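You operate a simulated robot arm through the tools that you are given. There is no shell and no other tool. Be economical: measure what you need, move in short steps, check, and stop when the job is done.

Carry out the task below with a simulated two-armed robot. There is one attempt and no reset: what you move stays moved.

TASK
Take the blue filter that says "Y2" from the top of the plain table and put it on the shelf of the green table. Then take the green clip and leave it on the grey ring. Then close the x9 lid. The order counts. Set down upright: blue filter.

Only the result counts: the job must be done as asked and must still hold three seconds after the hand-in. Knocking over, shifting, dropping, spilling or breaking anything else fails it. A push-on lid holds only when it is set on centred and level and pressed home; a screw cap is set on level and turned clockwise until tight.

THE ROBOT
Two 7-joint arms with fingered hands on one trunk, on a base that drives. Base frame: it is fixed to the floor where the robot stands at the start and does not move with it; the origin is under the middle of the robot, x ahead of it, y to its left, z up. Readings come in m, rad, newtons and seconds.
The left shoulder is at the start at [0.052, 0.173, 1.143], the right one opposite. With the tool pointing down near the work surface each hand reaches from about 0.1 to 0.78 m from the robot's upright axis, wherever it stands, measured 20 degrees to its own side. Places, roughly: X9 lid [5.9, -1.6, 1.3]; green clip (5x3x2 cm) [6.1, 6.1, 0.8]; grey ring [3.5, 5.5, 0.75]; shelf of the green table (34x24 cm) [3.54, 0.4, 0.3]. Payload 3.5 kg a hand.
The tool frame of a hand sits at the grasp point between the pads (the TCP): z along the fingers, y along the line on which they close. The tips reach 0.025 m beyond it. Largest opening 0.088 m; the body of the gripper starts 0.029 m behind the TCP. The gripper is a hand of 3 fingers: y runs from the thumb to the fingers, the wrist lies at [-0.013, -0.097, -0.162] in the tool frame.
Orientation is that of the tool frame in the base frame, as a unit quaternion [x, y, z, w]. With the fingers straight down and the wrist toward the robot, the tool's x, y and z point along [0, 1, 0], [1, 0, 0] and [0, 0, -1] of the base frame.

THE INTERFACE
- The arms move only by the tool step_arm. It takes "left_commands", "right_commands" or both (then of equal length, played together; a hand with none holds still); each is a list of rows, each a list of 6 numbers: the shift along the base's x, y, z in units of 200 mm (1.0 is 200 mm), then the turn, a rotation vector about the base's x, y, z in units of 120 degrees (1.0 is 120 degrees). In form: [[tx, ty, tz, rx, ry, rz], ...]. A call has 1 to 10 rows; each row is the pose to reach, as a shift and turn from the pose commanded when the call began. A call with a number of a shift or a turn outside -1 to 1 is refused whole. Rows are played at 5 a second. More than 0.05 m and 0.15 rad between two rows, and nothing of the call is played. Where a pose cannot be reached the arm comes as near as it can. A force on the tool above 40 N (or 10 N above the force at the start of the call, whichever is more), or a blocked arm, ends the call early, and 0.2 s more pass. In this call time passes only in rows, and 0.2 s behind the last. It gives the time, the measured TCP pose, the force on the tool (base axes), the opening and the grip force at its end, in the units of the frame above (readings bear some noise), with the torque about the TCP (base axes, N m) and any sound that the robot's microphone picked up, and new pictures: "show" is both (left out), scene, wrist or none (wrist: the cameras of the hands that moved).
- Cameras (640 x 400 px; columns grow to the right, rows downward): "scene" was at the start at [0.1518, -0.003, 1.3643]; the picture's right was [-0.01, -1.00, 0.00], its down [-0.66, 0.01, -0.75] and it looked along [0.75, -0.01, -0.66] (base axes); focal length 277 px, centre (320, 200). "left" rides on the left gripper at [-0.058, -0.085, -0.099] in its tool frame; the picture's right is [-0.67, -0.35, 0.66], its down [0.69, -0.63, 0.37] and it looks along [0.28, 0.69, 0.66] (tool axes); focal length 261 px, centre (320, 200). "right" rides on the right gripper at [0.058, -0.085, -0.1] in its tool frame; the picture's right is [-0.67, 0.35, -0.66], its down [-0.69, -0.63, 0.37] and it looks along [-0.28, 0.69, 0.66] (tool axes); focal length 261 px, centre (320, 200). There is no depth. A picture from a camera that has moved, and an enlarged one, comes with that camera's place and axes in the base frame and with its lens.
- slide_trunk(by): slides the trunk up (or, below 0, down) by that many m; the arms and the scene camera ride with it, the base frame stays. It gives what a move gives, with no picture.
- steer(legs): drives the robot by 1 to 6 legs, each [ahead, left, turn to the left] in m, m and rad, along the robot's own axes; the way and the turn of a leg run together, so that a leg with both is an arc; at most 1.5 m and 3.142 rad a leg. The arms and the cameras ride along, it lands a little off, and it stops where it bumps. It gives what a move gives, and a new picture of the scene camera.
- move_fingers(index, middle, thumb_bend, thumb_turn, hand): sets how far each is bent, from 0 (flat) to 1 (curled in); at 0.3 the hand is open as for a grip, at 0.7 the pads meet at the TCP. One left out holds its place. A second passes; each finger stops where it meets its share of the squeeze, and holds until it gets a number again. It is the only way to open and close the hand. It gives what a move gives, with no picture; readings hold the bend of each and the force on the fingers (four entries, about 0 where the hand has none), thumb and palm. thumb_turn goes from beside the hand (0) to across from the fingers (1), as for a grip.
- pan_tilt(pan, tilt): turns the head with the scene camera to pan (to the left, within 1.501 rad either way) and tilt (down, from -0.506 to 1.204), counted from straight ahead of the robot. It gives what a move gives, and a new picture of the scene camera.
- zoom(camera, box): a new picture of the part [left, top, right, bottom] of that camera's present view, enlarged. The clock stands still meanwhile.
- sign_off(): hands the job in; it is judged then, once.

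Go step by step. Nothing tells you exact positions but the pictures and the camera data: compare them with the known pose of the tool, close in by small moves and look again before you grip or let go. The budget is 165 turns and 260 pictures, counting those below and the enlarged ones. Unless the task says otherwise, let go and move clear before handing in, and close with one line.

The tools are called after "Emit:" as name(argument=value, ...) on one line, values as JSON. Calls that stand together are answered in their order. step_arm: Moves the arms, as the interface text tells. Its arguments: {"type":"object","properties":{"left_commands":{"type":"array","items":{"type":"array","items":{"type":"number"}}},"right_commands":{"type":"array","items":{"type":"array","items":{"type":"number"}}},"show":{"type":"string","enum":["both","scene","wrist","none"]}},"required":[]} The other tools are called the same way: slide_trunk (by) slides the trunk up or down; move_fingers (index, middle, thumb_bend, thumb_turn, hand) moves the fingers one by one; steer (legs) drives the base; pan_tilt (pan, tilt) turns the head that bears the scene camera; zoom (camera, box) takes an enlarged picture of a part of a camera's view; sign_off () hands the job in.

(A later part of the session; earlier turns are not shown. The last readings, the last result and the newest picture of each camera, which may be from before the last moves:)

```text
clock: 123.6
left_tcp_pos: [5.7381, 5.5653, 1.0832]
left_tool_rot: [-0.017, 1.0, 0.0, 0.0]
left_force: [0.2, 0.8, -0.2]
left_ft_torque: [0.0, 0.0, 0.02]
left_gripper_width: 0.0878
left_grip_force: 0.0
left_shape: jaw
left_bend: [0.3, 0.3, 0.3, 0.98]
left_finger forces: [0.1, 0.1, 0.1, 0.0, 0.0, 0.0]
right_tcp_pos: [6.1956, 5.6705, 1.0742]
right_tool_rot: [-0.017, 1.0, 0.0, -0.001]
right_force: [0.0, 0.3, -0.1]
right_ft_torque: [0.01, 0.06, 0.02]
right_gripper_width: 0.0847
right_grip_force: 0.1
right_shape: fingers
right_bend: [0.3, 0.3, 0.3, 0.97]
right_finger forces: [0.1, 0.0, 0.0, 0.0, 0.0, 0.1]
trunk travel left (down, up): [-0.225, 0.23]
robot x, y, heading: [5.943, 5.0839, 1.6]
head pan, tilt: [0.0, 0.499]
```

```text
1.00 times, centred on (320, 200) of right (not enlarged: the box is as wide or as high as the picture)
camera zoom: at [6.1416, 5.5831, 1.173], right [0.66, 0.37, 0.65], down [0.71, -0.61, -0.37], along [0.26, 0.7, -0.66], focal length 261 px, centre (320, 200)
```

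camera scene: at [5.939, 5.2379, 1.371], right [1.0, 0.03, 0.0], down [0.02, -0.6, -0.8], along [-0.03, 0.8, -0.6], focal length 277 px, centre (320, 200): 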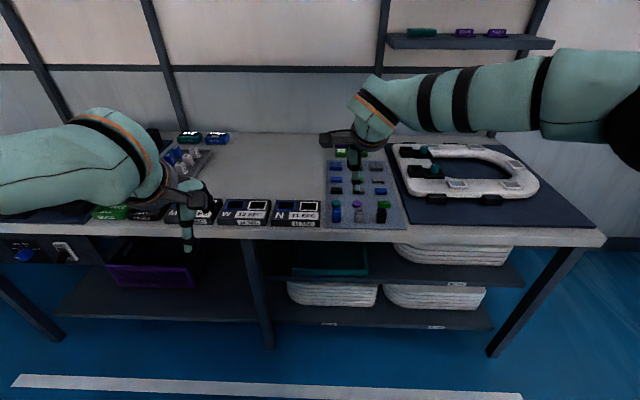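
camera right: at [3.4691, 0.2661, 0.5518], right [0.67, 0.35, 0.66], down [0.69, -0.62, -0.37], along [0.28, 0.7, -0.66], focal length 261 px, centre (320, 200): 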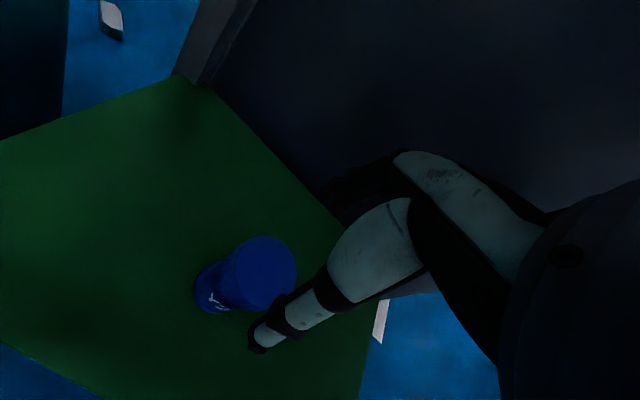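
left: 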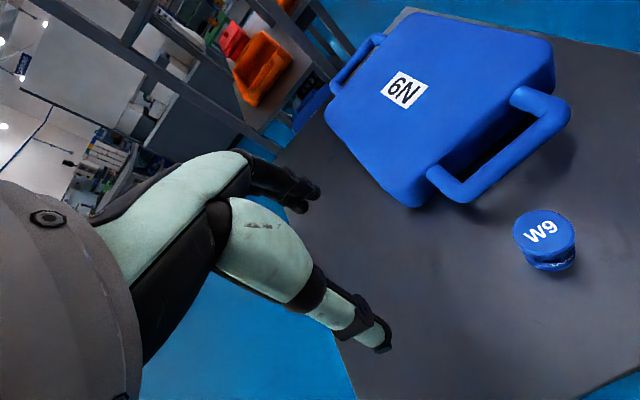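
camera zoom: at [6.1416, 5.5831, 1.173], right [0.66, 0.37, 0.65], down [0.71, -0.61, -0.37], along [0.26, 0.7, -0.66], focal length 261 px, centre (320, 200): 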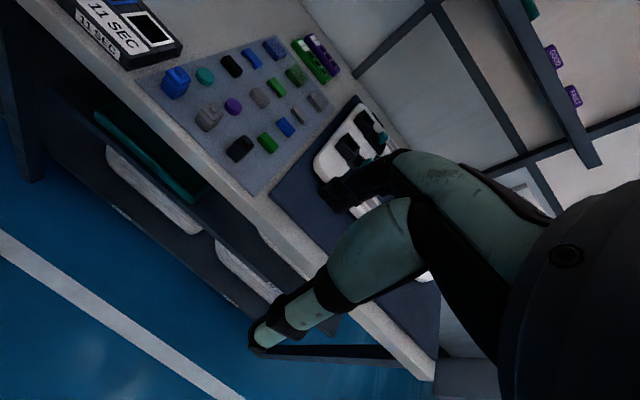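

The green bridge-shaped piece in the second row, at about (6.047, 6.125), matches the clip hint. I'll move closer and pre-close the right hand a bit so it fits between the neighbours.

Emit:
steer(legs=[[0.4, 0, -0.03]])

Emit:
move_fingers(hand="right", index=0.42, middle=0.42, thumb_bend=0.42)

Emit:
zoom(camera="right", box=[0, 0, 640, 400])

```text
clock: 126.1
left_tcp_pos: [5.7431, 5.9633, 1.0836]
left_tool_rot: [-0.003, 1.0, 0.0, 0.0]
left_force: [-1.2, 0.1, -1.0]
left_ft_torque: [-0.04, 0.01, -0.02]
left_gripper_width: 0.0876
left_grip_force: 0.1
left_shape: jaw
left_bend: [0.3, 0.3, 0.3, 0.98]
left_finger forces: [0.1, 0.0, 0.0, 0.1, 0.0, 0.0]
right_tcp_pos: [6.2043, 6.0572, 1.0733]
right_tool_rot: [-0.003, 1.0, 0.0, -0.001]
right_force: [0.8, 0.4, -0.8]
right_ft_torque: [0.02, 0.0, 0.0]
right_gripper_width: 0.0848
right_grip_force: 0.0
right_shape: fingers
right_bend: [0.3, 0.3, 0.3, 0.97]
right_finger forces: [0.0, 0.1, 0.0, 0.0, 0.1, 0.1]
trunk travel left (down, up): [-0.225, 0.23]
robot x, y, heading: [5.9401, 5.48, 1.577]
head pan, tilt: [0.0, 0.499]
camera scene: at [5.9366, 5.6302, 1.3712], right [1.0, 0.0, 0.0], down [0.0, -0.6, -0.8], along [0.0, 0.8, -0.6], focal length 277 px, centre (320, 200)
```

scene: 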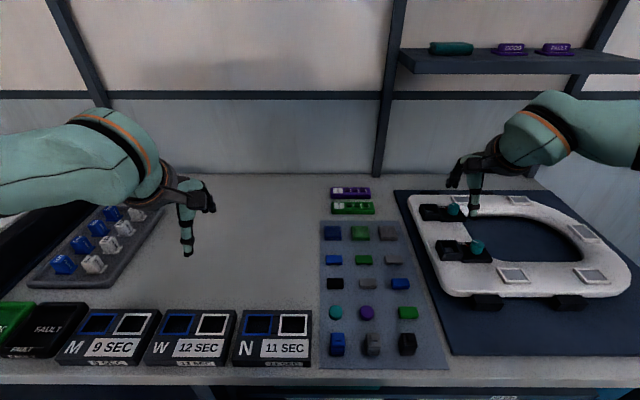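

```text
clock: 127.1
left_tcp_pos: [5.744, 5.9635, 1.0838]
left_tool_rot: [-0.003, 1.0, 0.0, 0.0]
left_force: [-0.1, -1.0, -0.2]
left_ft_torque: [0.03, 0.0, 0.02]
left_gripper_width: 0.0876
left_grip_force: 0.1
left_shape: jaw
left_bend: [0.3, 0.3, 0.3, 0.98]
left_finger forces: [0.0, 0.0, 0.0, 0.0, 0.0, 0.1]
right_tcp_pos: [6.2042, 6.0575, 1.0746]
right_tool_rot: [-0.003, 1.0, 0.0, -0.001]
right_force: [0.1, -1.4, 0.7]
right_ft_torque: [-0.01, 0.0, -0.01]
right_gripper_width: 0.0597
right_grip_force: 0.1
right_shape: fingers
right_bend: [0.42, 0.42, 0.42, 0.97]
right_finger forces: [0.0, 0.0, 0.0, 0.1, 0.0, 0.1]
trunk travel left (down, up): [-0.225, 0.23]
robot x, y, heading: [5.9389, 5.4808, 1.571]
head pan, tilt: [0.0, 0.499]
```

```text
1.00 times, centred on (320, 200) of right (not enlarged: the box is as wide or as high as the picture)
camera zoom: at [6.1467, 5.9712, 1.1731], right [0.67, 0.35, 0.65], down [0.69, -0.63, -0.37], along [0.28, 0.7, -0.66], focal length 261 px, centre (320, 200)
```

zoom: 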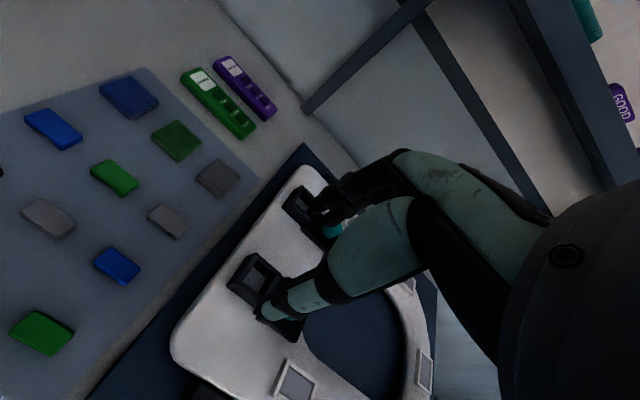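

The clip centre is at about (6.052, 6.117). I'll move above it.

Emit:
step_arm(right_commands=[[-0.19, 0.075, 0, 0, 0, 0], [-0.38, 0.15, -0.05, 0, 0, 0], [-0.57, 0.225, -0.15, 0, 0, 0], [-0.76, 0.3, -0.25, 0, 0, 0], [-0.76, 0.3, -0.48, 0, 0, 0], [-0.76, 0.3, -0.65, 0, 0, 0]])

```text
clock: 128.5
left_tcp_pos: [5.7433, 5.9631, 1.0827]
left_tool_rot: [-0.003, 1.0, 0.0, 0.0]
left_force: [-0.3, 0.1, -0.8]
left_ft_torque: [-0.01, -0.01, 0.0]
left_gripper_width: 0.0874
left_grip_force: 0.0
left_shape: jaw
left_bend: [0.3, 0.3, 0.3, 0.98]
left_finger forces: [0.0, 0.0, 0.1, 0.0, 0.0, 0.0]
right_tcp_pos: [6.0512, 6.1181, 0.9448]
right_tool_rot: [-0.002, 1.0, -0.001, -0.001]
right_force: [-0.2, 0.6, -1.2]
right_ft_torque: [0.01, 0.01, -0.02]
right_gripper_width: 0.0598
right_grip_force: 0.0
right_shape: fingers
right_bend: [0.42, 0.42, 0.42, 0.97]
right_finger forces: [0.0, 0.1, 0.0, 0.1, 0.0, 0.0]
trunk travel left (down, up): [-0.225, 0.23]
robot x, y, heading: [5.9384, 5.479, 1.572]
head pan, tilt: [0.0, 0.499]
camera scene: at [5.9366, 5.6314, 1.3709], right [1.0, 0.0, 0.0], down [0.0, -0.6, -0.8], along [0.0, 0.8, -0.6], focal length 277 px, centre (320, 200)
camera right: at [5.994, 6.0322, 1.0423], right [0.67, 0.35, 0.65], down [0.69, -0.63, -0.37], along [0.28, 0.7, -0.66], focal length 261 px, centre (320, 200)
```

scene: 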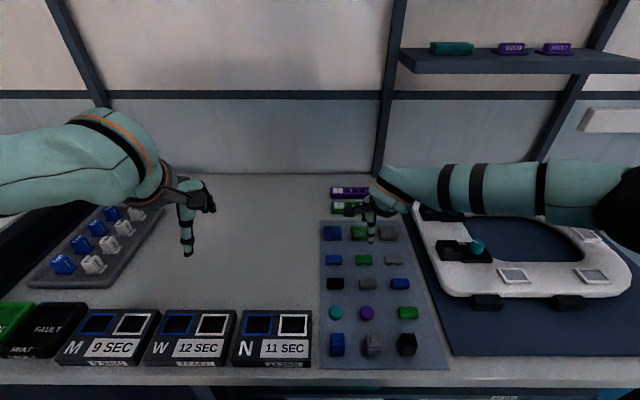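
right: 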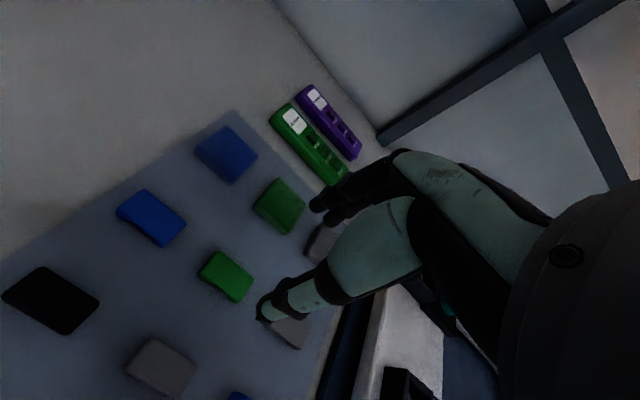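

The clip is aligned under the grasp point. I'll descend with a force watch.

Emit:
step_arm(right_commands=[[-0.01, 0.01, -0.15, 0, 0, 0], [-0.01, 0.01, -0.3, 0, 0, 0], [-0.01, 0.01, -0.42, 0, 0, 0], [-0.01, 0.01, -0.5, 0, 0, 0], [-0.01, 0.01, -0.56, 0, 0, 0]])

```text
clock: 129.7
left_tcp_pos: [5.7437, 5.9637, 1.085]
left_tool_rot: [-0.002, 1.0, 0.0, -0.001]
left_force: [0.1, 0.6, 0.3]
left_ft_torque: [0.0, -0.03, 0.01]
left_gripper_width: 0.0876
left_grip_force: 0.1
left_shape: jaw
left_bend: [0.3, 0.3, 0.3, 0.98]
left_finger forces: [0.0, 0.0, 0.0, 0.1, 0.0, 0.0]
right_tcp_pos: [6.05, 6.1198, 0.8328]
right_tool_rot: [-0.001, 1.0, 0.0, 0.0]
right_force: [-0.6, 0.2, 0.5]
right_ft_torque: [0.01, 0.02, -0.02]
right_gripper_width: 0.0599
right_grip_force: 0.5
right_shape: fingers
right_bend: [0.42, 0.42, 0.42, 0.97]
right_finger forces: [0.0, 0.3, 0.0, 0.0, 0.0, 0.1]
trunk travel left (down, up): [-0.225, 0.23]
robot x, y, heading: [5.9361, 5.4769, 1.576]
head pan, tilt: [0.0, 0.499]
camera scene: at [5.9366, 5.6309, 1.371], right [1.0, 0.0, 0.0], down [0.0, -0.6, -0.8], along [0.0, 0.8, -0.6], focal length 277 px, centre (320, 200)
camera right: at [5.9922, 6.0338, 0.9316], right [0.67, 0.35, 0.65], down [0.69, -0.63, -0.37], along [0.28, 0.7, -0.66], focal length 261 px, centre (320, 200)
```

scene: 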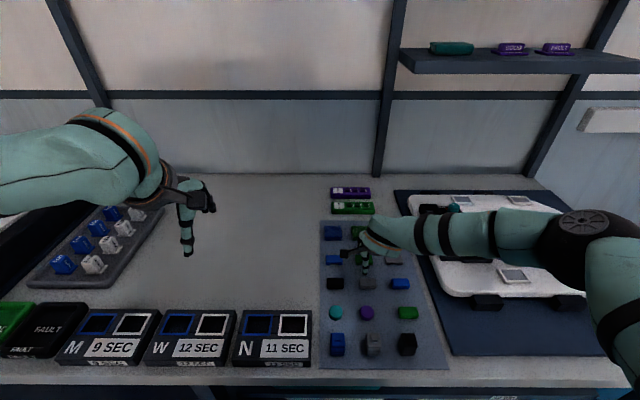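
right: 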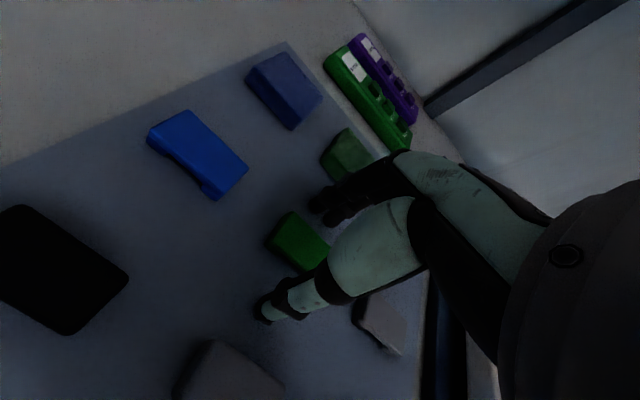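

Emit:
step_arm(right_commands=[[-0.01, 0, -0.025, 0, 0, 0], [-0.015, 0, -0.045, 0, 0, 0], [-0.015, 0, -0.06, 0, 0, 0]], show="none")

Emit:
zoom(camera="right", box=[220, 140, 420, 340])

```text
clock: 130.5
left_tcp_pos: [5.7426, 5.9615, 1.0843]
left_tool_rot: [-0.002, 1.0, 0.001, 0.0]
left_force: [0.5, 0.6, 0.3]
left_ft_torque: [-0.03, 0.06, 0.0]
left_gripper_width: 0.0879
left_grip_force: 0.0
left_shape: jaw
left_bend: [0.3, 0.3, 0.3, 0.98]
left_finger forces: [0.1, 0.1, 0.0, 0.1, 0.0, 0.1]
right_tcp_pos: [6.0477, 6.1219, 0.8296]
right_tool_rot: [0.0, 1.0, 0.008, -0.002]
right_force: [4.6, -3.2, 26.6]
right_ft_torque: [0.77, -0.31, -0.14]
right_gripper_width: 0.0607
right_grip_force: 13.8
right_shape: fingers
right_bend: [0.42, 0.4, 0.4, 0.98]
right_finger forces: [0.9, 24.6, 0.0, 0.0, 1.7, 0.0]
trunk travel left (down, up): [-0.225, 0.23]
robot x, y, heading: [5.9378, 5.4797, 1.574]
head pan, tilt: [0.0, 0.499]
stopped in row 3 (right hand): the force on the tool passed its limit at 44 N (the readings are from after the stop); the commanded pose is now the measured one
```

```text
2.00 times, centred on (320, 240) of right
camera zoom: at [5.99, 6.0346, 0.9275], right [0.67, 0.34, 0.66], down [0.69, -0.62, -0.38], along [0.28, 0.71, -0.65], focal length 521 px, centre (320, 120)
```

zoom: 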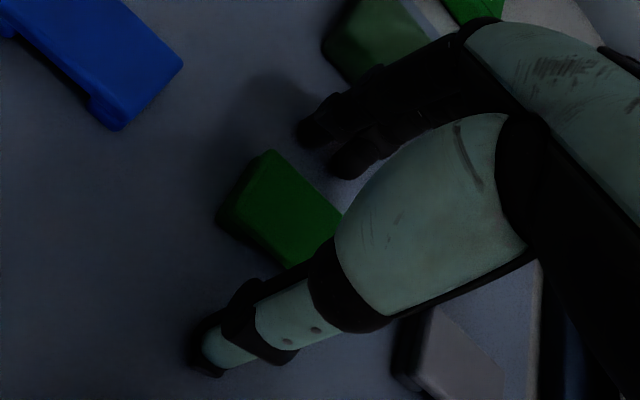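

The fingertips touched the mat (mat z about 0.804). I'll raise 5 mm and close.

Emit:
step_arm(right_commands=[[0, 0, 0.015, 0, 0, 0], [0, 0, 0.03, 0, 0, 0]], show="none")

Emit:
move_fingers(hand="right", index=0.72, middle=0.72, thumb_bend=0.72)

Emit:
zoom(camera="right", box=[220, 140, 420, 340])

```text
clock: 131.1
left_tcp_pos: [5.7437, 5.9622, 1.0843]
left_tool_rot: [-0.002, 1.0, 0.001, 0.0]
left_force: [-0.5, 0.2, -0.2]
left_ft_torque: [-0.02, 0.02, -0.01]
left_gripper_width: 0.0876
left_grip_force: 0.1
left_shape: jaw
left_bend: [0.3, 0.3, 0.3, 0.98]
left_finger forces: [0.1, 0.0, 0.0, 0.0, 0.0, 0.1]
right_tcp_pos: [6.046, 6.1199, 0.831]
right_tool_rot: [-0.002, 1.0, 0.003, -0.003]
right_force: [2.9, -0.3, 9.4]
right_ft_torque: [0.42, -0.16, -0.07]
right_gripper_width: 0.0595
right_grip_force: 4.1
right_shape: fingers
right_bend: [0.42, 0.4, 0.42, 0.98]
right_finger forces: [0.0, 9.8, 0.1, 0.1, 0.0, 0.1]
trunk travel left (down, up): [-0.225, 0.23]
robot x, y, heading: [5.941, 5.4773, 1.573]
head pan, tilt: [0.0, 0.499]
```

```text
clock: 132.1
left_tcp_pos: [5.7438, 5.9623, 1.0841]
left_tool_rot: [-0.003, 1.0, 0.0, 0.0]
left_force: [0.3, -0.4, -0.7]
left_ft_torque: [-0.02, 0.01, 0.02]
left_gripper_width: 0.0876
left_grip_force: 0.1
left_shape: jaw
left_bend: [0.3, 0.3, 0.3, 0.98]
left_finger forces: [0.0, 0.0, 0.0, 0.0, 0.0, 0.0]
right_tcp_pos: [6.046, 6.1205, 0.8325]
right_tool_rot: [-0.002, 1.0, 0.003, 0.0]
right_force: [-0.8, 1.2, 6.6]
right_ft_torque: [-0.13, -0.02, 0.01]
right_gripper_width: 0.0182
right_grip_force: 15.2
right_shape: fingers
right_bend: [0.61, 0.65, 0.61, 0.96]
right_finger forces: [7.7, 5.7, 0.1, 0.0, 17.0, 0.0]
trunk travel left (down, up): [-0.225, 0.23]
robot x, y, heading: [5.9431, 5.4785, 1.581]
head pan, tilt: [0.0, 0.499]
```

```text
2.00 times, centred on (320, 240) of right
camera zoom: at [5.9889, 6.0343, 0.9298], right [0.67, 0.35, 0.66], down [0.69, -0.62, -0.37], along [0.28, 0.7, -0.66], focal length 521 px, centre (320, 120)
```

zoom: 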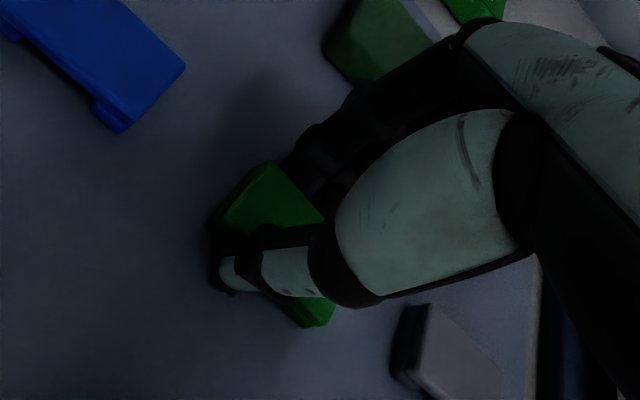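

Gripped. I'll lift and check.

Emit:
step_arm(right_commands=[[0, 0, 0.05, 0, 0, 0], [0, 0, 0.15, 0, 0, 0], [0, 0, 0.35, 0, 0, 0], [0, 0, 0.6, 0, 0, 0], [0, 0, 0.85, 0, 0, 0]])

Emit:
zoom(camera="right", box=[220, 140, 420, 340])

```text
clock: 133.3
left_tcp_pos: [5.7433, 5.9628, 1.0836]
left_tool_rot: [-0.003, 1.0, 0.0, -0.001]
left_force: [-0.4, -0.3, 0.2]
left_ft_torque: [0.04, 0.0, -0.02]
left_gripper_width: 0.0876
left_grip_force: 0.1
left_shape: jaw
left_bend: [0.3, 0.3, 0.3, 0.98]
left_finger forces: [0.0, 0.0, 0.0, 0.0, 0.0, 0.0]
right_tcp_pos: [6.0444, 6.1209, 1.001]
right_tool_rot: [-0.001, 1.0, 0.004, -0.001]
right_force: [0.4, -0.2, 0.8]
right_ft_torque: [0.0, -0.02, 0.03]
right_gripper_width: 0.0184
right_grip_force: 11.9
right_shape: fingers
right_bend: [0.61, 0.66, 0.61, 0.95]
right_finger forces: [6.9, 4.9, 0.1, 0.0, 11.8, 0.0]
trunk travel left (down, up): [-0.225, 0.23]
robot x, y, heading: [5.9382, 5.4743, 1.572]
head pan, tilt: [0.0, 0.499]
camera scene: at [5.9364, 5.6299, 1.3712], right [1.0, 0.0, 0.0], down [0.0, -0.6, -0.8], along [0.0, 0.8, -0.6], focal length 277 px, centre (320, 200)
camera right: at [5.9873, 6.0345, 1.0996], right [0.67, 0.35, 0.66], down [0.69, -0.62, -0.37], along [0.28, 0.7, -0.66], focal length 261 px, centre (320, 200)
```

scene: 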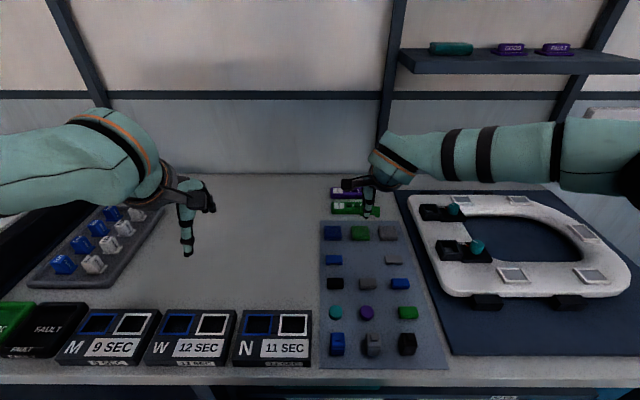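
right: 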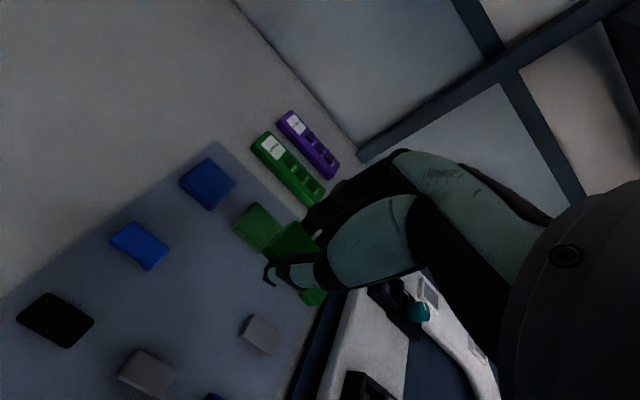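

```text
2.00 times, centred on (320, 240) of right
camera zoom: at [5.9873, 6.0345, 1.0996], right [0.67, 0.35, 0.66], down [0.69, -0.62, -0.37], along [0.28, 0.7, -0.66], focal length 521 px, centre (320, 120)
```

zoom: 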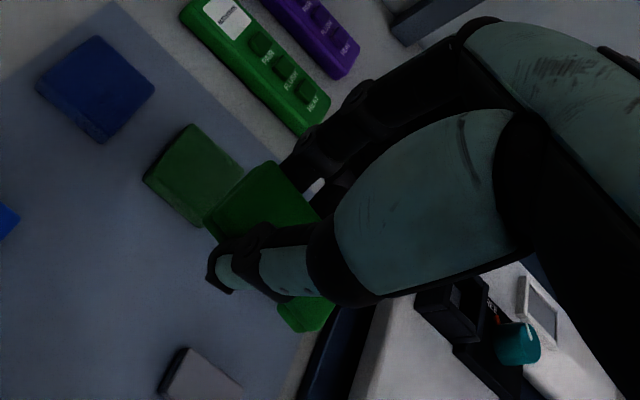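

I have the clip. I'll raise the hand a little, then back away and go to the bench that should hold the grey ring.

Emit:
step_arm(right_commands=[[0, 0, 0.2, 0, 0, 0], [0, 0, 0.4, 0, 0, 0]], show="none")

Emit:
steer(legs=[[-0.5, 0, 0], [0, 1.35, 0], [0, 0, 1.57]])

Emit:
pan_tilt(pan=-0.2, tilt=0.5)

```text
clock: 133.9
left_tcp_pos: [5.7439, 5.9625, 1.0846]
left_tool_rot: [-0.002, 1.0, 0.001, 0.0]
left_force: [-0.1, 0.0, -0.5]
left_ft_torque: [0.0, 0.0, -0.01]
left_gripper_width: 0.0875
left_grip_force: 0.0
left_shape: jaw
left_bend: [0.3, 0.3, 0.3, 0.98]
left_finger forces: [0.0, 0.1, 0.0, 0.0, 0.0, 0.0]
right_tcp_pos: [6.0449, 6.1213, 1.08]
right_tool_rot: [-0.002, 1.0, 0.004, 0.0]
right_force: [-0.8, 0.2, 0.6]
right_ft_torque: [0.01, -0.01, 0.02]
right_gripper_width: 0.0181
right_grip_force: 11.3
right_shape: fingers
right_bend: [0.61, 0.66, 0.61, 0.95]
right_finger forces: [6.9, 4.8, 0.0, 0.0, 11.8, 0.0]
trunk travel left (down, up): [-0.225, 0.23]
robot x, y, heading: [5.9374, 5.4754, 1.572]
head pan, tilt: [0.0, 0.499]
```

```text
clock: 147.1
left_tcp_pos: [4.1128, 4.7533, 1.0842]
left_tool_rot: [0.719, -0.695, 0.0, 0.0]
left_force: [-0.9, 0.1, 0.6]
left_ft_torque: [0.03, 0.0, -0.02]
left_gripper_width: 0.0877
left_grip_force: 0.1
left_shape: jaw
left_bend: [0.3, 0.3, 0.3, 0.98]
left_finger forces: [0.0, 0.0, 0.1, 0.1, 0.0, 0.0]
right_tcp_pos: [3.9448, 5.0508, 1.081]
right_tool_rot: [0.719, -0.695, -0.001, 0.003]
right_force: [0.4, 0.2, 0.5]
right_ft_torque: [-0.01, -0.02, -0.08]
right_gripper_width: 0.0178
right_grip_force: 11.9
right_shape: fingers
right_bend: [0.61, 0.66, 0.61, 0.95]
right_finger forces: [6.9, 4.7, 0.1, 0.1, 11.5, 0.0]
trunk travel left (down, up): [-0.225, 0.23]
robot x, y, heading: [4.5933, 4.9595, -3.108]
head pan, tilt: [0.0, 0.499]
camera scene: at [4.4356, 4.9564, 1.371], right [-0.03, 1.0, 0.0], down [0.6, 0.02, -0.8], along [-0.8, -0.03, -0.6], focal length 277 px, centre (320, 200)
```

scene: 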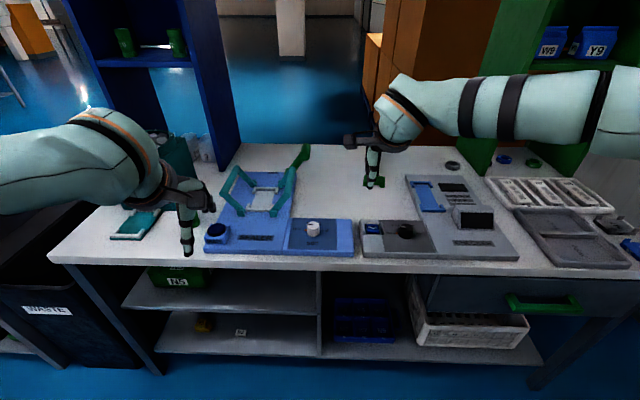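

```text
clock: 147.8
left_tcp_pos: [4.1119, 4.7539, 1.0842]
left_tool_rot: [0.719, -0.695, 0.0, 0.0]
left_force: [-0.4, 0.3, 0.9]
left_ft_torque: [-0.01, 0.0, 0.01]
left_gripper_width: 0.0876
left_grip_force: 0.1
left_shape: jaw
left_bend: [0.3, 0.3, 0.3, 0.98]
left_finger forces: [0.0, 0.0, 0.0, 0.0, 0.0, 0.0]
right_tcp_pos: [3.9453, 5.0504, 1.0797]
right_tool_rot: [0.718, -0.696, -0.001, 0.003]
right_force: [1.5, -0.4, -0.3]
right_ft_torque: [0.0, 0.01, 0.0]
right_gripper_width: 0.018
right_grip_force: 11.1
right_shape: fingers
right_bend: [0.61, 0.66, 0.61, 0.95]
right_finger forces: [6.7, 4.7, 0.0, 0.1, 11.4, 0.1]
trunk travel left (down, up): [-0.225, 0.23]
robot x, y, heading: [4.5931, 4.9633, -3.107]
head pan, tilt: [-0.201, 0.499]
camera scene: at [4.4369, 4.9744, 1.3713], right [0.16, 0.99, 0.03], down [0.59, -0.08, -0.8], along [-0.79, 0.15, -0.59], focal length 277 px, centre (320, 200)
```

scene: 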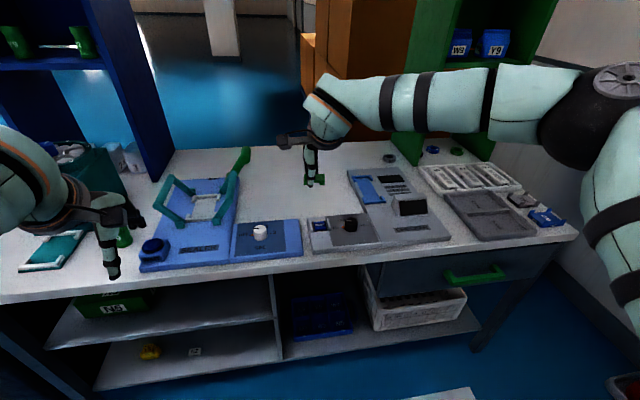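

I see small rings at the back of the bench: a grey one near (388,158), then blue and green ones. I'll zoom in.

Emit:
zoom(camera="scene", box=[340, 120, 500, 220])

Emit:
zoom(camera="right", box=[0, 0, 640, 400])

```text
4.00 times, centred on (420, 170) of scene
camera zoom: at [4.4369, 4.9744, 1.3713], right [0.16, 0.99, 0.03], down [0.59, -0.08, -0.8], along [-0.79, 0.15, -0.59], focal length 1109 px, centre (-80, 320)
```

zoom: 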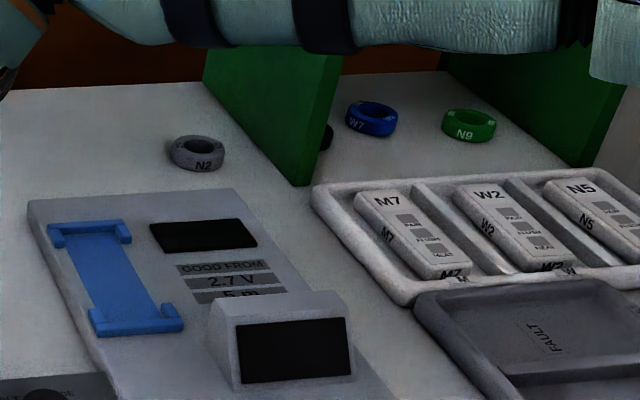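

```text
1.00 times, centred on (320, 200) of right (not enlarged: the box is as wide or as high as the picture)
camera zoom: at [4.0327, 4.9951, 1.1782], right [-0.37, 0.66, 0.66], down [0.6, 0.7, -0.37], along [-0.71, 0.26, -0.66], focal length 261 px, centre (320, 200)
```

zoom: 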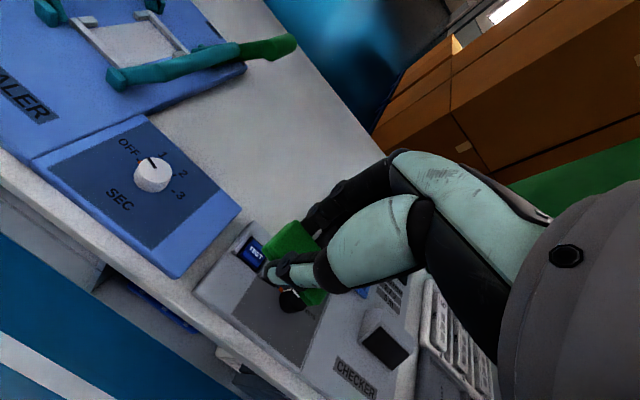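

The grey ring (N2) is near x 3.35, y 5.5, next to an upright green panel. I'll move right for a second view, to triangulate and plan the reach.

Emit:
steer(legs=[[0.1, -0.35, -0.035]])

Emit:
zoom(camera="scene", box=[200, 100, 400, 240])

```text
clock: 150.1
left_tcp_pos: [4.0003, 5.1214, 1.0844]
left_tool_rot: [-0.707, 0.707, 0.0, 0.0]
left_force: [0.7, 0.1, 0.5]
left_ft_torque: [-0.02, -0.01, 0.0]
left_gripper_width: 0.0876
left_grip_force: 0.0
left_shape: jaw
left_bend: [0.3, 0.3, 0.3, 0.98]
left_finger forces: [0.0, 0.0, 0.0, 0.1, 0.0, 0.0]
right_tcp_pos: [3.8434, 5.4232, 1.0801]
right_tool_rot: [-0.706, 0.708, 0.002, -0.003]
right_force: [0.7, -0.5, -0.2]
right_ft_torque: [-0.01, 0.0, 0.02]
right_gripper_width: 0.018
right_grip_force: 11.5
right_shape: fingers
right_bend: [0.61, 0.66, 0.61, 0.95]
right_finger forces: [6.6, 4.7, 0.0, 0.1, 11.4, 0.0]
trunk travel left (down, up): [-0.225, 0.23]
robot x, y, heading: [4.4854, 5.3129, 3.137]
head pan, tilt: [-0.201, 0.499]
camera scene: at [4.3324, 5.3304, 1.3713], right [0.2, 0.98, 0.03], down [0.59, -0.1, -0.8], along [-0.78, 0.18, -0.59], focal length 277 px, centre (320, 200)
```

scene: 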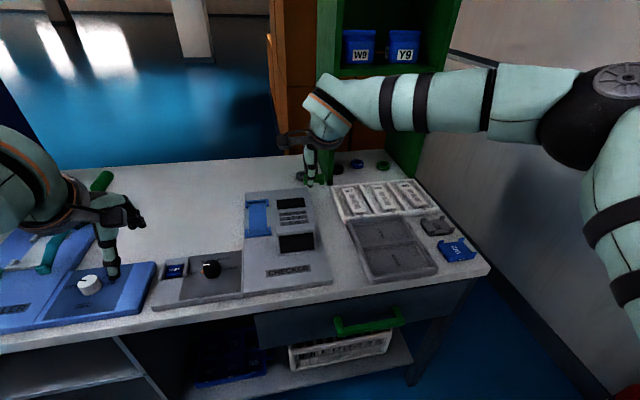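

```text
2.86 times, centred on (300, 170) of scene
camera zoom: at [4.3324, 5.3304, 1.3713], right [0.2, 0.98, 0.03], down [0.59, -0.1, -0.8], along [-0.78, 0.18, -0.59], focal length 792 px, centre (377, 286)
```

zoom: 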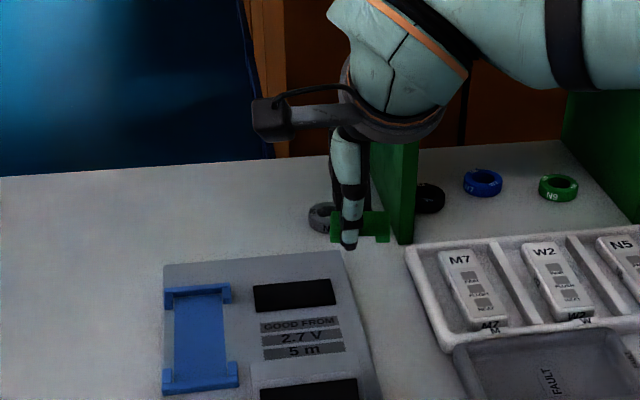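

The ring is at about (3.43, 5.47), close beside the green panel and about 0.54 m in from the bench front (x about 3.97). I need to get close, so I'll look straight down to see the base footprint.

Emit:
pan_tilt(pan=0, tilt=1.2)

```text
clock: 151.2
left_tcp_pos: [3.9997, 5.1235, 1.0833]
left_tool_rot: [0.707, -0.707, -0.001, 0.0]
left_force: [0.0, 0.5, -0.7]
left_ft_torque: [0.0, 0.0, -0.01]
left_gripper_width: 0.0876
left_grip_force: 0.0
left_shape: jaw
left_bend: [0.3, 0.3, 0.3, 0.98]
left_finger forces: [0.0, 0.0, 0.0, 0.0, 0.1, 0.1]
right_tcp_pos: [3.8422, 5.4238, 1.08]
right_tool_rot: [-0.707, 0.707, 0.002, -0.003]
right_force: [0.2, 0.7, 0.2]
right_ft_torque: [0.03, 0.04, -0.04]
right_gripper_width: 0.0181
right_grip_force: 11.4
right_shape: fingers
right_bend: [0.61, 0.66, 0.61, 0.95]
right_finger forces: [6.6, 4.8, 0.0, 0.0, 11.5, 0.0]
trunk travel left (down, up): [-0.225, 0.23]
robot x, y, heading: [4.488, 5.3146, 3.14]
head pan, tilt: [0.0, 1.201]
camera scene: at [4.3726, 5.3126, 1.3228], right [0.0, 1.0, 0.0], down [0.97, 0.0, -0.23], along [-0.23, 0.0, -0.97], focal length 277 px, centre (320, 200)
```

scene: 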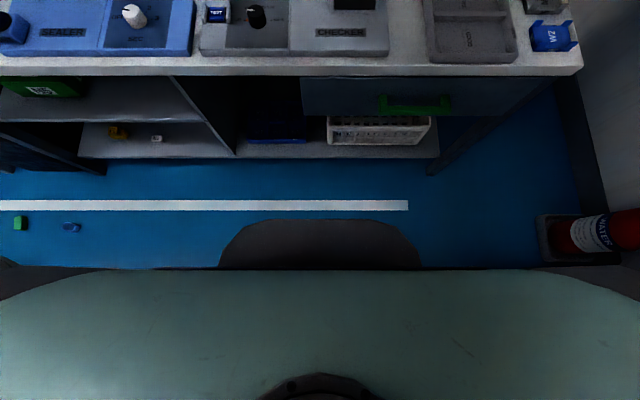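

The base front is about 0.31 m ahead of the axis, so the axis can go to about x = 4.29. I'll close in.

Emit:
steer(legs=[[0.18, 0.05, 0]])

Emit:
zoom(camera="right", box=[0, 0, 640, 400])

Emit:
pan_tilt(pan=-0.1, tilt=0.6)

```text
clock: 152.7
left_tcp_pos: [3.8192, 5.0739, 1.0832]
left_tool_rot: [-0.706, 0.708, 0.0, 0.0]
left_force: [-0.2, -0.5, -0.7]
left_ft_torque: [0.0, -0.01, 0.01]
left_gripper_width: 0.0876
left_grip_force: 0.1
left_shape: jaw
left_bend: [0.3, 0.3, 0.3, 0.98]
left_finger forces: [0.0, 0.1, 0.1, 0.1, 0.0, 0.0]
right_tcp_pos: [3.6636, 5.3766, 1.0814]
right_tool_rot: [-0.705, 0.709, 0.002, -0.004]
right_force: [0.8, -0.8, 0.1]
right_ft_torque: [-0.02, -0.01, -0.02]
right_gripper_width: 0.0183
right_grip_force: 11.6
right_shape: fingers
right_bend: [0.61, 0.66, 0.61, 0.95]
right_finger forces: [6.8, 4.8, 0.1, 0.2, 11.5, 0.0]
trunk travel left (down, up): [-0.225, 0.23]
robot x, y, heading: [4.3052, 5.2674, 3.139]
head pan, tilt: [0.0, 1.201]
camera scene: at [4.1927, 5.2642, 1.323], right [0.01, 1.0, 0.0], down [0.97, -0.01, -0.23], along [-0.23, 0.0, -0.97], focal length 277 px, centre (320, 200)
```

scene: 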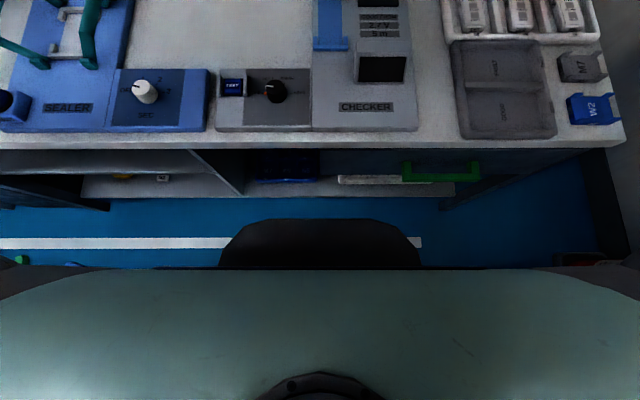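

```text
1.00 times, centred on (320, 200) of right (not enlarged: the box is as wide or as high as the picture)
camera zoom: at [3.7491, 5.3184, 1.179], right [-0.34, 0.67, 0.66], down [0.63, 0.68, -0.37], along [-0.7, 0.29, -0.66], focal length 261 px, centre (320, 200)
```

zoom: 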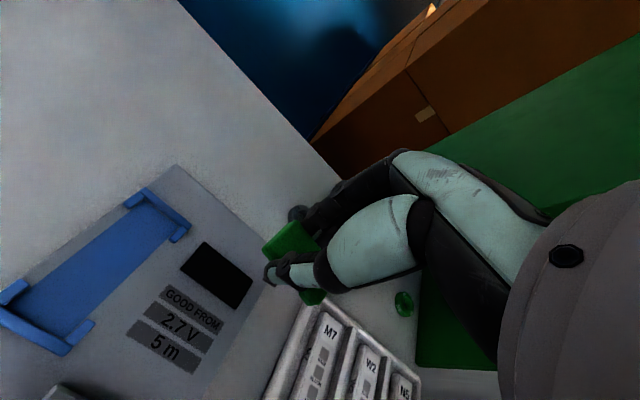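

```text
clock: 153.7
left_tcp_pos: [3.8175, 5.0754, 1.0841]
left_tool_rot: [-0.706, 0.708, 0.0, 0.0]
left_force: [-1.0, -0.3, -0.3]
left_ft_torque: [-0.01, -0.01, 0.0]
left_gripper_width: 0.0876
left_grip_force: 0.0
left_shape: jaw
left_bend: [0.3, 0.3, 0.3, 0.98]
left_finger forces: [0.0, 0.0, 0.0, 0.0, 0.0, 0.1]
right_tcp_pos: [3.6626, 5.3768, 1.0797]
right_tool_rot: [-0.706, 0.709, 0.001, -0.004]
right_force: [0.4, -0.9, -0.8]
right_ft_torque: [-0.03, -0.03, 0.0]
right_gripper_width: 0.0182
right_grip_force: 11.1
right_shape: fingers
right_bend: [0.61, 0.66, 0.61, 0.95]
right_finger forces: [6.6, 4.9, 0.0, 0.0, 11.6, 0.0]
trunk travel left (down, up): [-0.225, 0.23]
robot x, y, heading: [4.3034, 5.2671, 3.137]
head pan, tilt: [-0.099, 0.6]
camera scene: at [4.1541, 5.273, 1.3624], right [0.1, 0.99, 0.01], down [0.67, -0.06, -0.74], along [-0.73, 0.09, -0.67], focal length 277 px, centre (320, 200)
```

scene: 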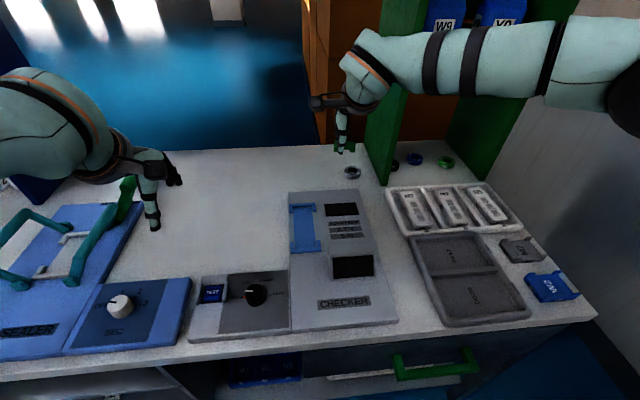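

The ring is visible in both cameras, at about (3.44, 5.46). I'll zoom on it.

Emit:
zoom(camera="scene", box=[312, 120, 412, 190])

Emit:
zoom(camera="right", box=[250, 180, 350, 260])

```text
5.71 times, centred on (362, 155) of scene
camera zoom: at [4.1541, 5.273, 1.3624], right [0.1, 0.99, 0.01], down [0.67, -0.06, -0.74], along [-0.73, 0.09, -0.67], focal length 1584 px, centre (80, 457)
```

zoom: 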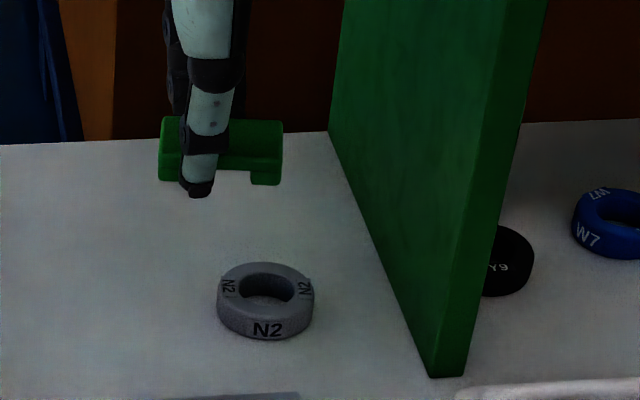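

```text
5.00 times, centred on (300, 220) of right
camera zoom: at [3.7485, 5.3183, 1.1785], right [-0.34, 0.67, 0.66], down [0.63, 0.68, -0.37], along [-0.7, 0.29, -0.66], focal length 1303 px, centre (420, 100)
```

zoom: 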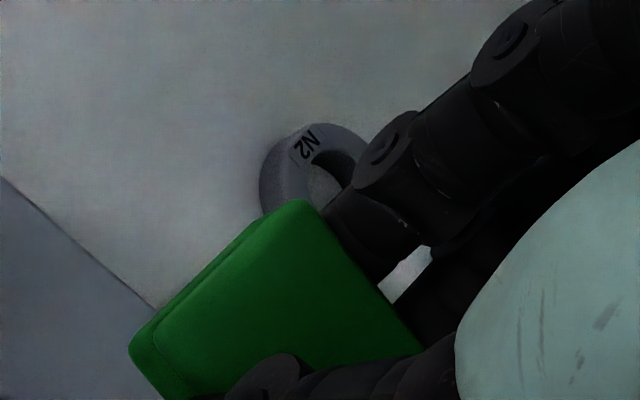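

The ring top centre is at about (3.436, 5.463, 0.825), and the clip hangs 0.028 m below the TCP. The reach is long, so I lower the trunk to shoulder level and extend toward the ring.

Emit:
slide_trunk(by=-0.1)

Emit:
step_arm(right_commands=[[-0.18, 0.086, 0, 0, 0, 0], [-0.36, 0.172, 0, 0, 0, 0], [-0.54, 0.258, 0, 0, 0, 0], [-0.72, 0.344, 0, 0, 0, 0], [-0.85, 0.4, 0, 0, 0, 0], [-0.98, 0.43, 0, 0, 0, 0]])

```text
clock: 155.1
left_tcp_pos: [3.8181, 5.0738, 0.9845]
left_tool_rot: [-0.706, 0.708, 0.001, -0.001]
left_force: [0.5, -0.3, 0.1]
left_ft_torque: [0.01, -0.01, 0.01]
left_gripper_width: 0.0877
left_grip_force: 0.1
left_shape: jaw
left_bend: [0.3, 0.3, 0.3, 0.98]
left_finger forces: [0.0, 0.0, 0.0, 0.1, 0.1, 0.1]
right_tcp_pos: [3.6638, 5.3784, 0.9804]
right_tool_rot: [-0.706, 0.709, 0.004, -0.004]
right_force: [-0.6, 1.1, -0.5]
right_ft_torque: [0.0, -0.02, -0.03]
right_gripper_width: 0.0179
right_grip_force: 11.6
right_shape: fingers
right_bend: [0.61, 0.66, 0.61, 0.95]
right_finger forces: [6.7, 4.8, 0.1, 0.0, 11.6, 0.0]
trunk travel left (down, up): [-0.125, 0.33]
robot x, y, heading: [4.3058, 5.2645, 3.133]
head pan, tilt: [-0.099, 0.6]
```

```text
clock: 156.5
left_tcp_pos: [3.8175, 5.0753, 0.9839]
left_tool_rot: [-0.706, 0.709, 0.0, 0.0]
left_force: [-1.0, -0.2, 0.7]
left_ft_torque: [0.01, 0.02, -0.01]
left_gripper_width: 0.0876
left_grip_force: 0.1
left_shape: jaw
left_bend: [0.3, 0.3, 0.3, 0.98]
left_finger forces: [0.0, 0.0, 0.0, 0.0, 0.0, 0.1]
right_tcp_pos: [3.5211, 5.4524, 0.9764]
right_tool_rot: [-0.704, 0.71, 0.003, -0.005]
right_force: [-0.4, 0.0, 0.4]
right_ft_torque: [-0.01, -0.01, -0.05]
right_gripper_width: 0.0182
right_grip_force: 10.7
right_shape: fingers
right_bend: [0.61, 0.66, 0.61, 0.95]
right_finger forces: [6.8, 4.7, 0.0, 0.0, 11.4, 0.1]
right hand out of reach, approached as far as the arm can: row 4, 5, 6
trunk travel left (down, up): [-0.125, 0.33]
robot x, y, heading: [4.3024, 5.2648, 3.133]
head pan, tilt: [-0.099, 0.6]
camera scene: at [4.0812, 5.2732, 1.2306], right [0.1, 0.99, 0.03], down [0.77, -0.06, -0.63], along [-0.63, 0.09, -0.77], focal length 277 px, centre (320, 200)
camera right: at [3.6074, 5.3925, 1.0738], right [-0.34, 0.67, 0.66], down [0.63, 0.68, -0.37], along [-0.7, 0.29, -0.65], focal length 261 px, centre (320, 200)
```

scene: 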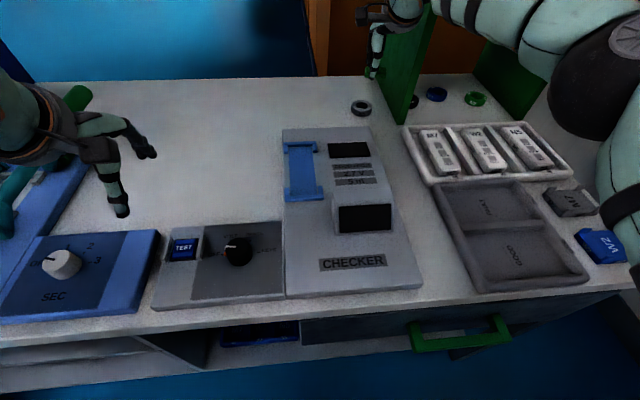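
right: 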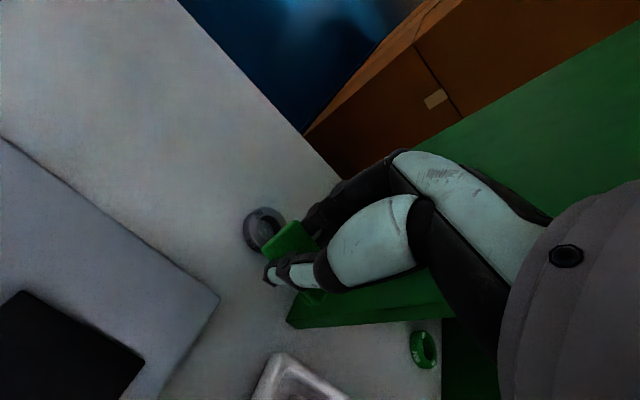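

Tool-down stops about 8.5 cm short. I'll creep the base 3 cm closer and tilt the fingers about 20° forward to gain reach.

Emit:
steer(legs=[[0.03, 0, 0.06]])

Emit:
step_arm(right_commands=[[-0.08, 0, 0, 0, 0.06, 0], [-0.16, 0.02, 0, 0, 0.12, 0], [-0.24, 0.04, 0, 0, 0.17, 0], [-0.32, 0.05, 0, 0, 0.17, 0], [-0.38, 0.05, 0, 0, 0.17, 0]])

```text
clock: 157.3
left_tcp_pos: [3.8031, 5.0449, 0.9849]
left_tool_rot: [0.726, -0.687, 0.0, 0.001]
left_force: [0.1, -0.9, 0.2]
left_ft_torque: [0.01, -0.01, 0.0]
left_gripper_width: 0.0879
left_grip_force: 0.1
left_shape: jaw
left_bend: [0.3, 0.3, 0.3, 0.98]
left_finger forces: [0.0, 0.1, 0.1, 0.0, 0.0, 0.1]
right_tcp_pos: [3.4846, 5.4047, 0.9766]
right_tool_rot: [0.725, -0.688, -0.003, 0.006]
right_force: [0.4, 0.6, -0.3]
right_ft_torque: [0.0, 0.02, -0.02]
right_gripper_width: 0.0179
right_grip_force: 11.2
right_shape: fingers
right_bend: [0.61, 0.66, 0.61, 0.95]
right_finger forces: [6.7, 4.7, 0.0, 0.0, 11.4, 0.0]
trunk travel left (down, up): [-0.125, 0.33]
robot x, y, heading: [4.2757, 5.2651, -3.086]
head pan, tilt: [-0.099, 0.6]
camera scene: at [4.0543, 5.2597, 1.2314], right [0.04, 1.0, 0.03], down [0.77, -0.01, -0.63], along [-0.63, 0.05, -0.77], focal length 277 px, centre (320, 200)
```

scene: 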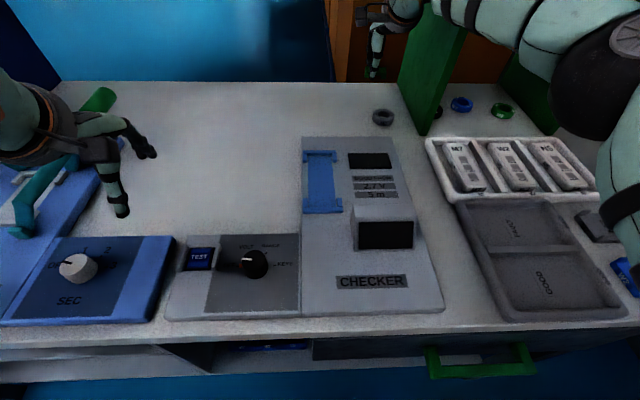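

```text
clock: 158.5
left_tcp_pos: [3.8, 5.0451, 0.9838]
left_tool_rot: [0.727, -0.687, 0.0, 0.0]
left_force: [-0.2, 0.1, -0.4]
left_ft_torque: [-0.02, -0.03, 0.0]
left_gripper_width: 0.0873
left_grip_force: 0.1
left_shape: jaw
left_bend: [0.3, 0.3, 0.3, 0.98]
left_finger forces: [0.0, 0.1, 0.0, 0.1, 0.0, 0.0]
right_tcp_pos: [3.4187, 5.4143, 0.9747]
right_tool_rot: [0.714, -0.676, -0.131, 0.128]
right_force: [-0.2, -0.3, -1.7]
right_ft_torque: [0.01, 0.0, -0.02]
right_gripper_width: 0.018
right_grip_force: 11.3
right_shape: fingers
right_bend: [0.61, 0.66, 0.61, 0.95]
right_finger forces: [6.6, 4.5, 0.0, 0.1, 11.3, 0.0]
right hand out of reach, approached as far as the arm can: row 5
trunk travel left (down, up): [-0.125, 0.33]
robot x, y, heading: [4.2783, 5.2627, -3.087]
head pan, tilt: [-0.099, 0.6]
camera scene: at [4.0525, 5.2598, 1.2308], right [0.04, 1.0, 0.03], down [0.77, -0.01, -0.63], along [-0.63, 0.05, -0.77], focal length 277 px, centre (320, 200)
camera right: at [3.5366, 5.3608, 1.0362], right [-0.12, 0.65, 0.75], down [0.42, 0.72, -0.56], along [-0.9, 0.25, -0.36], focal length 261 px, centre (320, 200)
```

scene: 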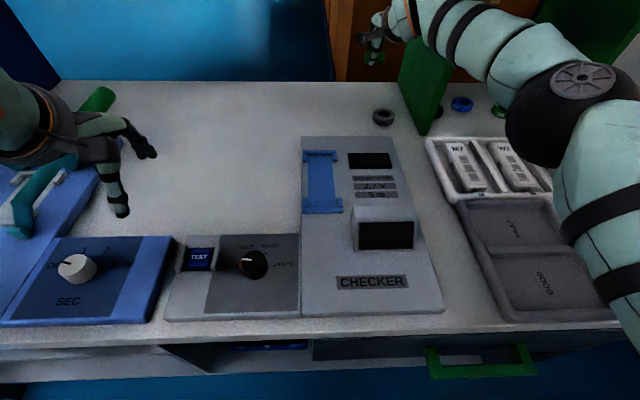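
right: 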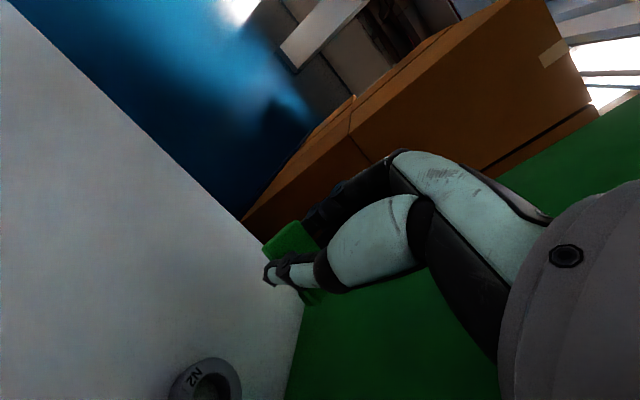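

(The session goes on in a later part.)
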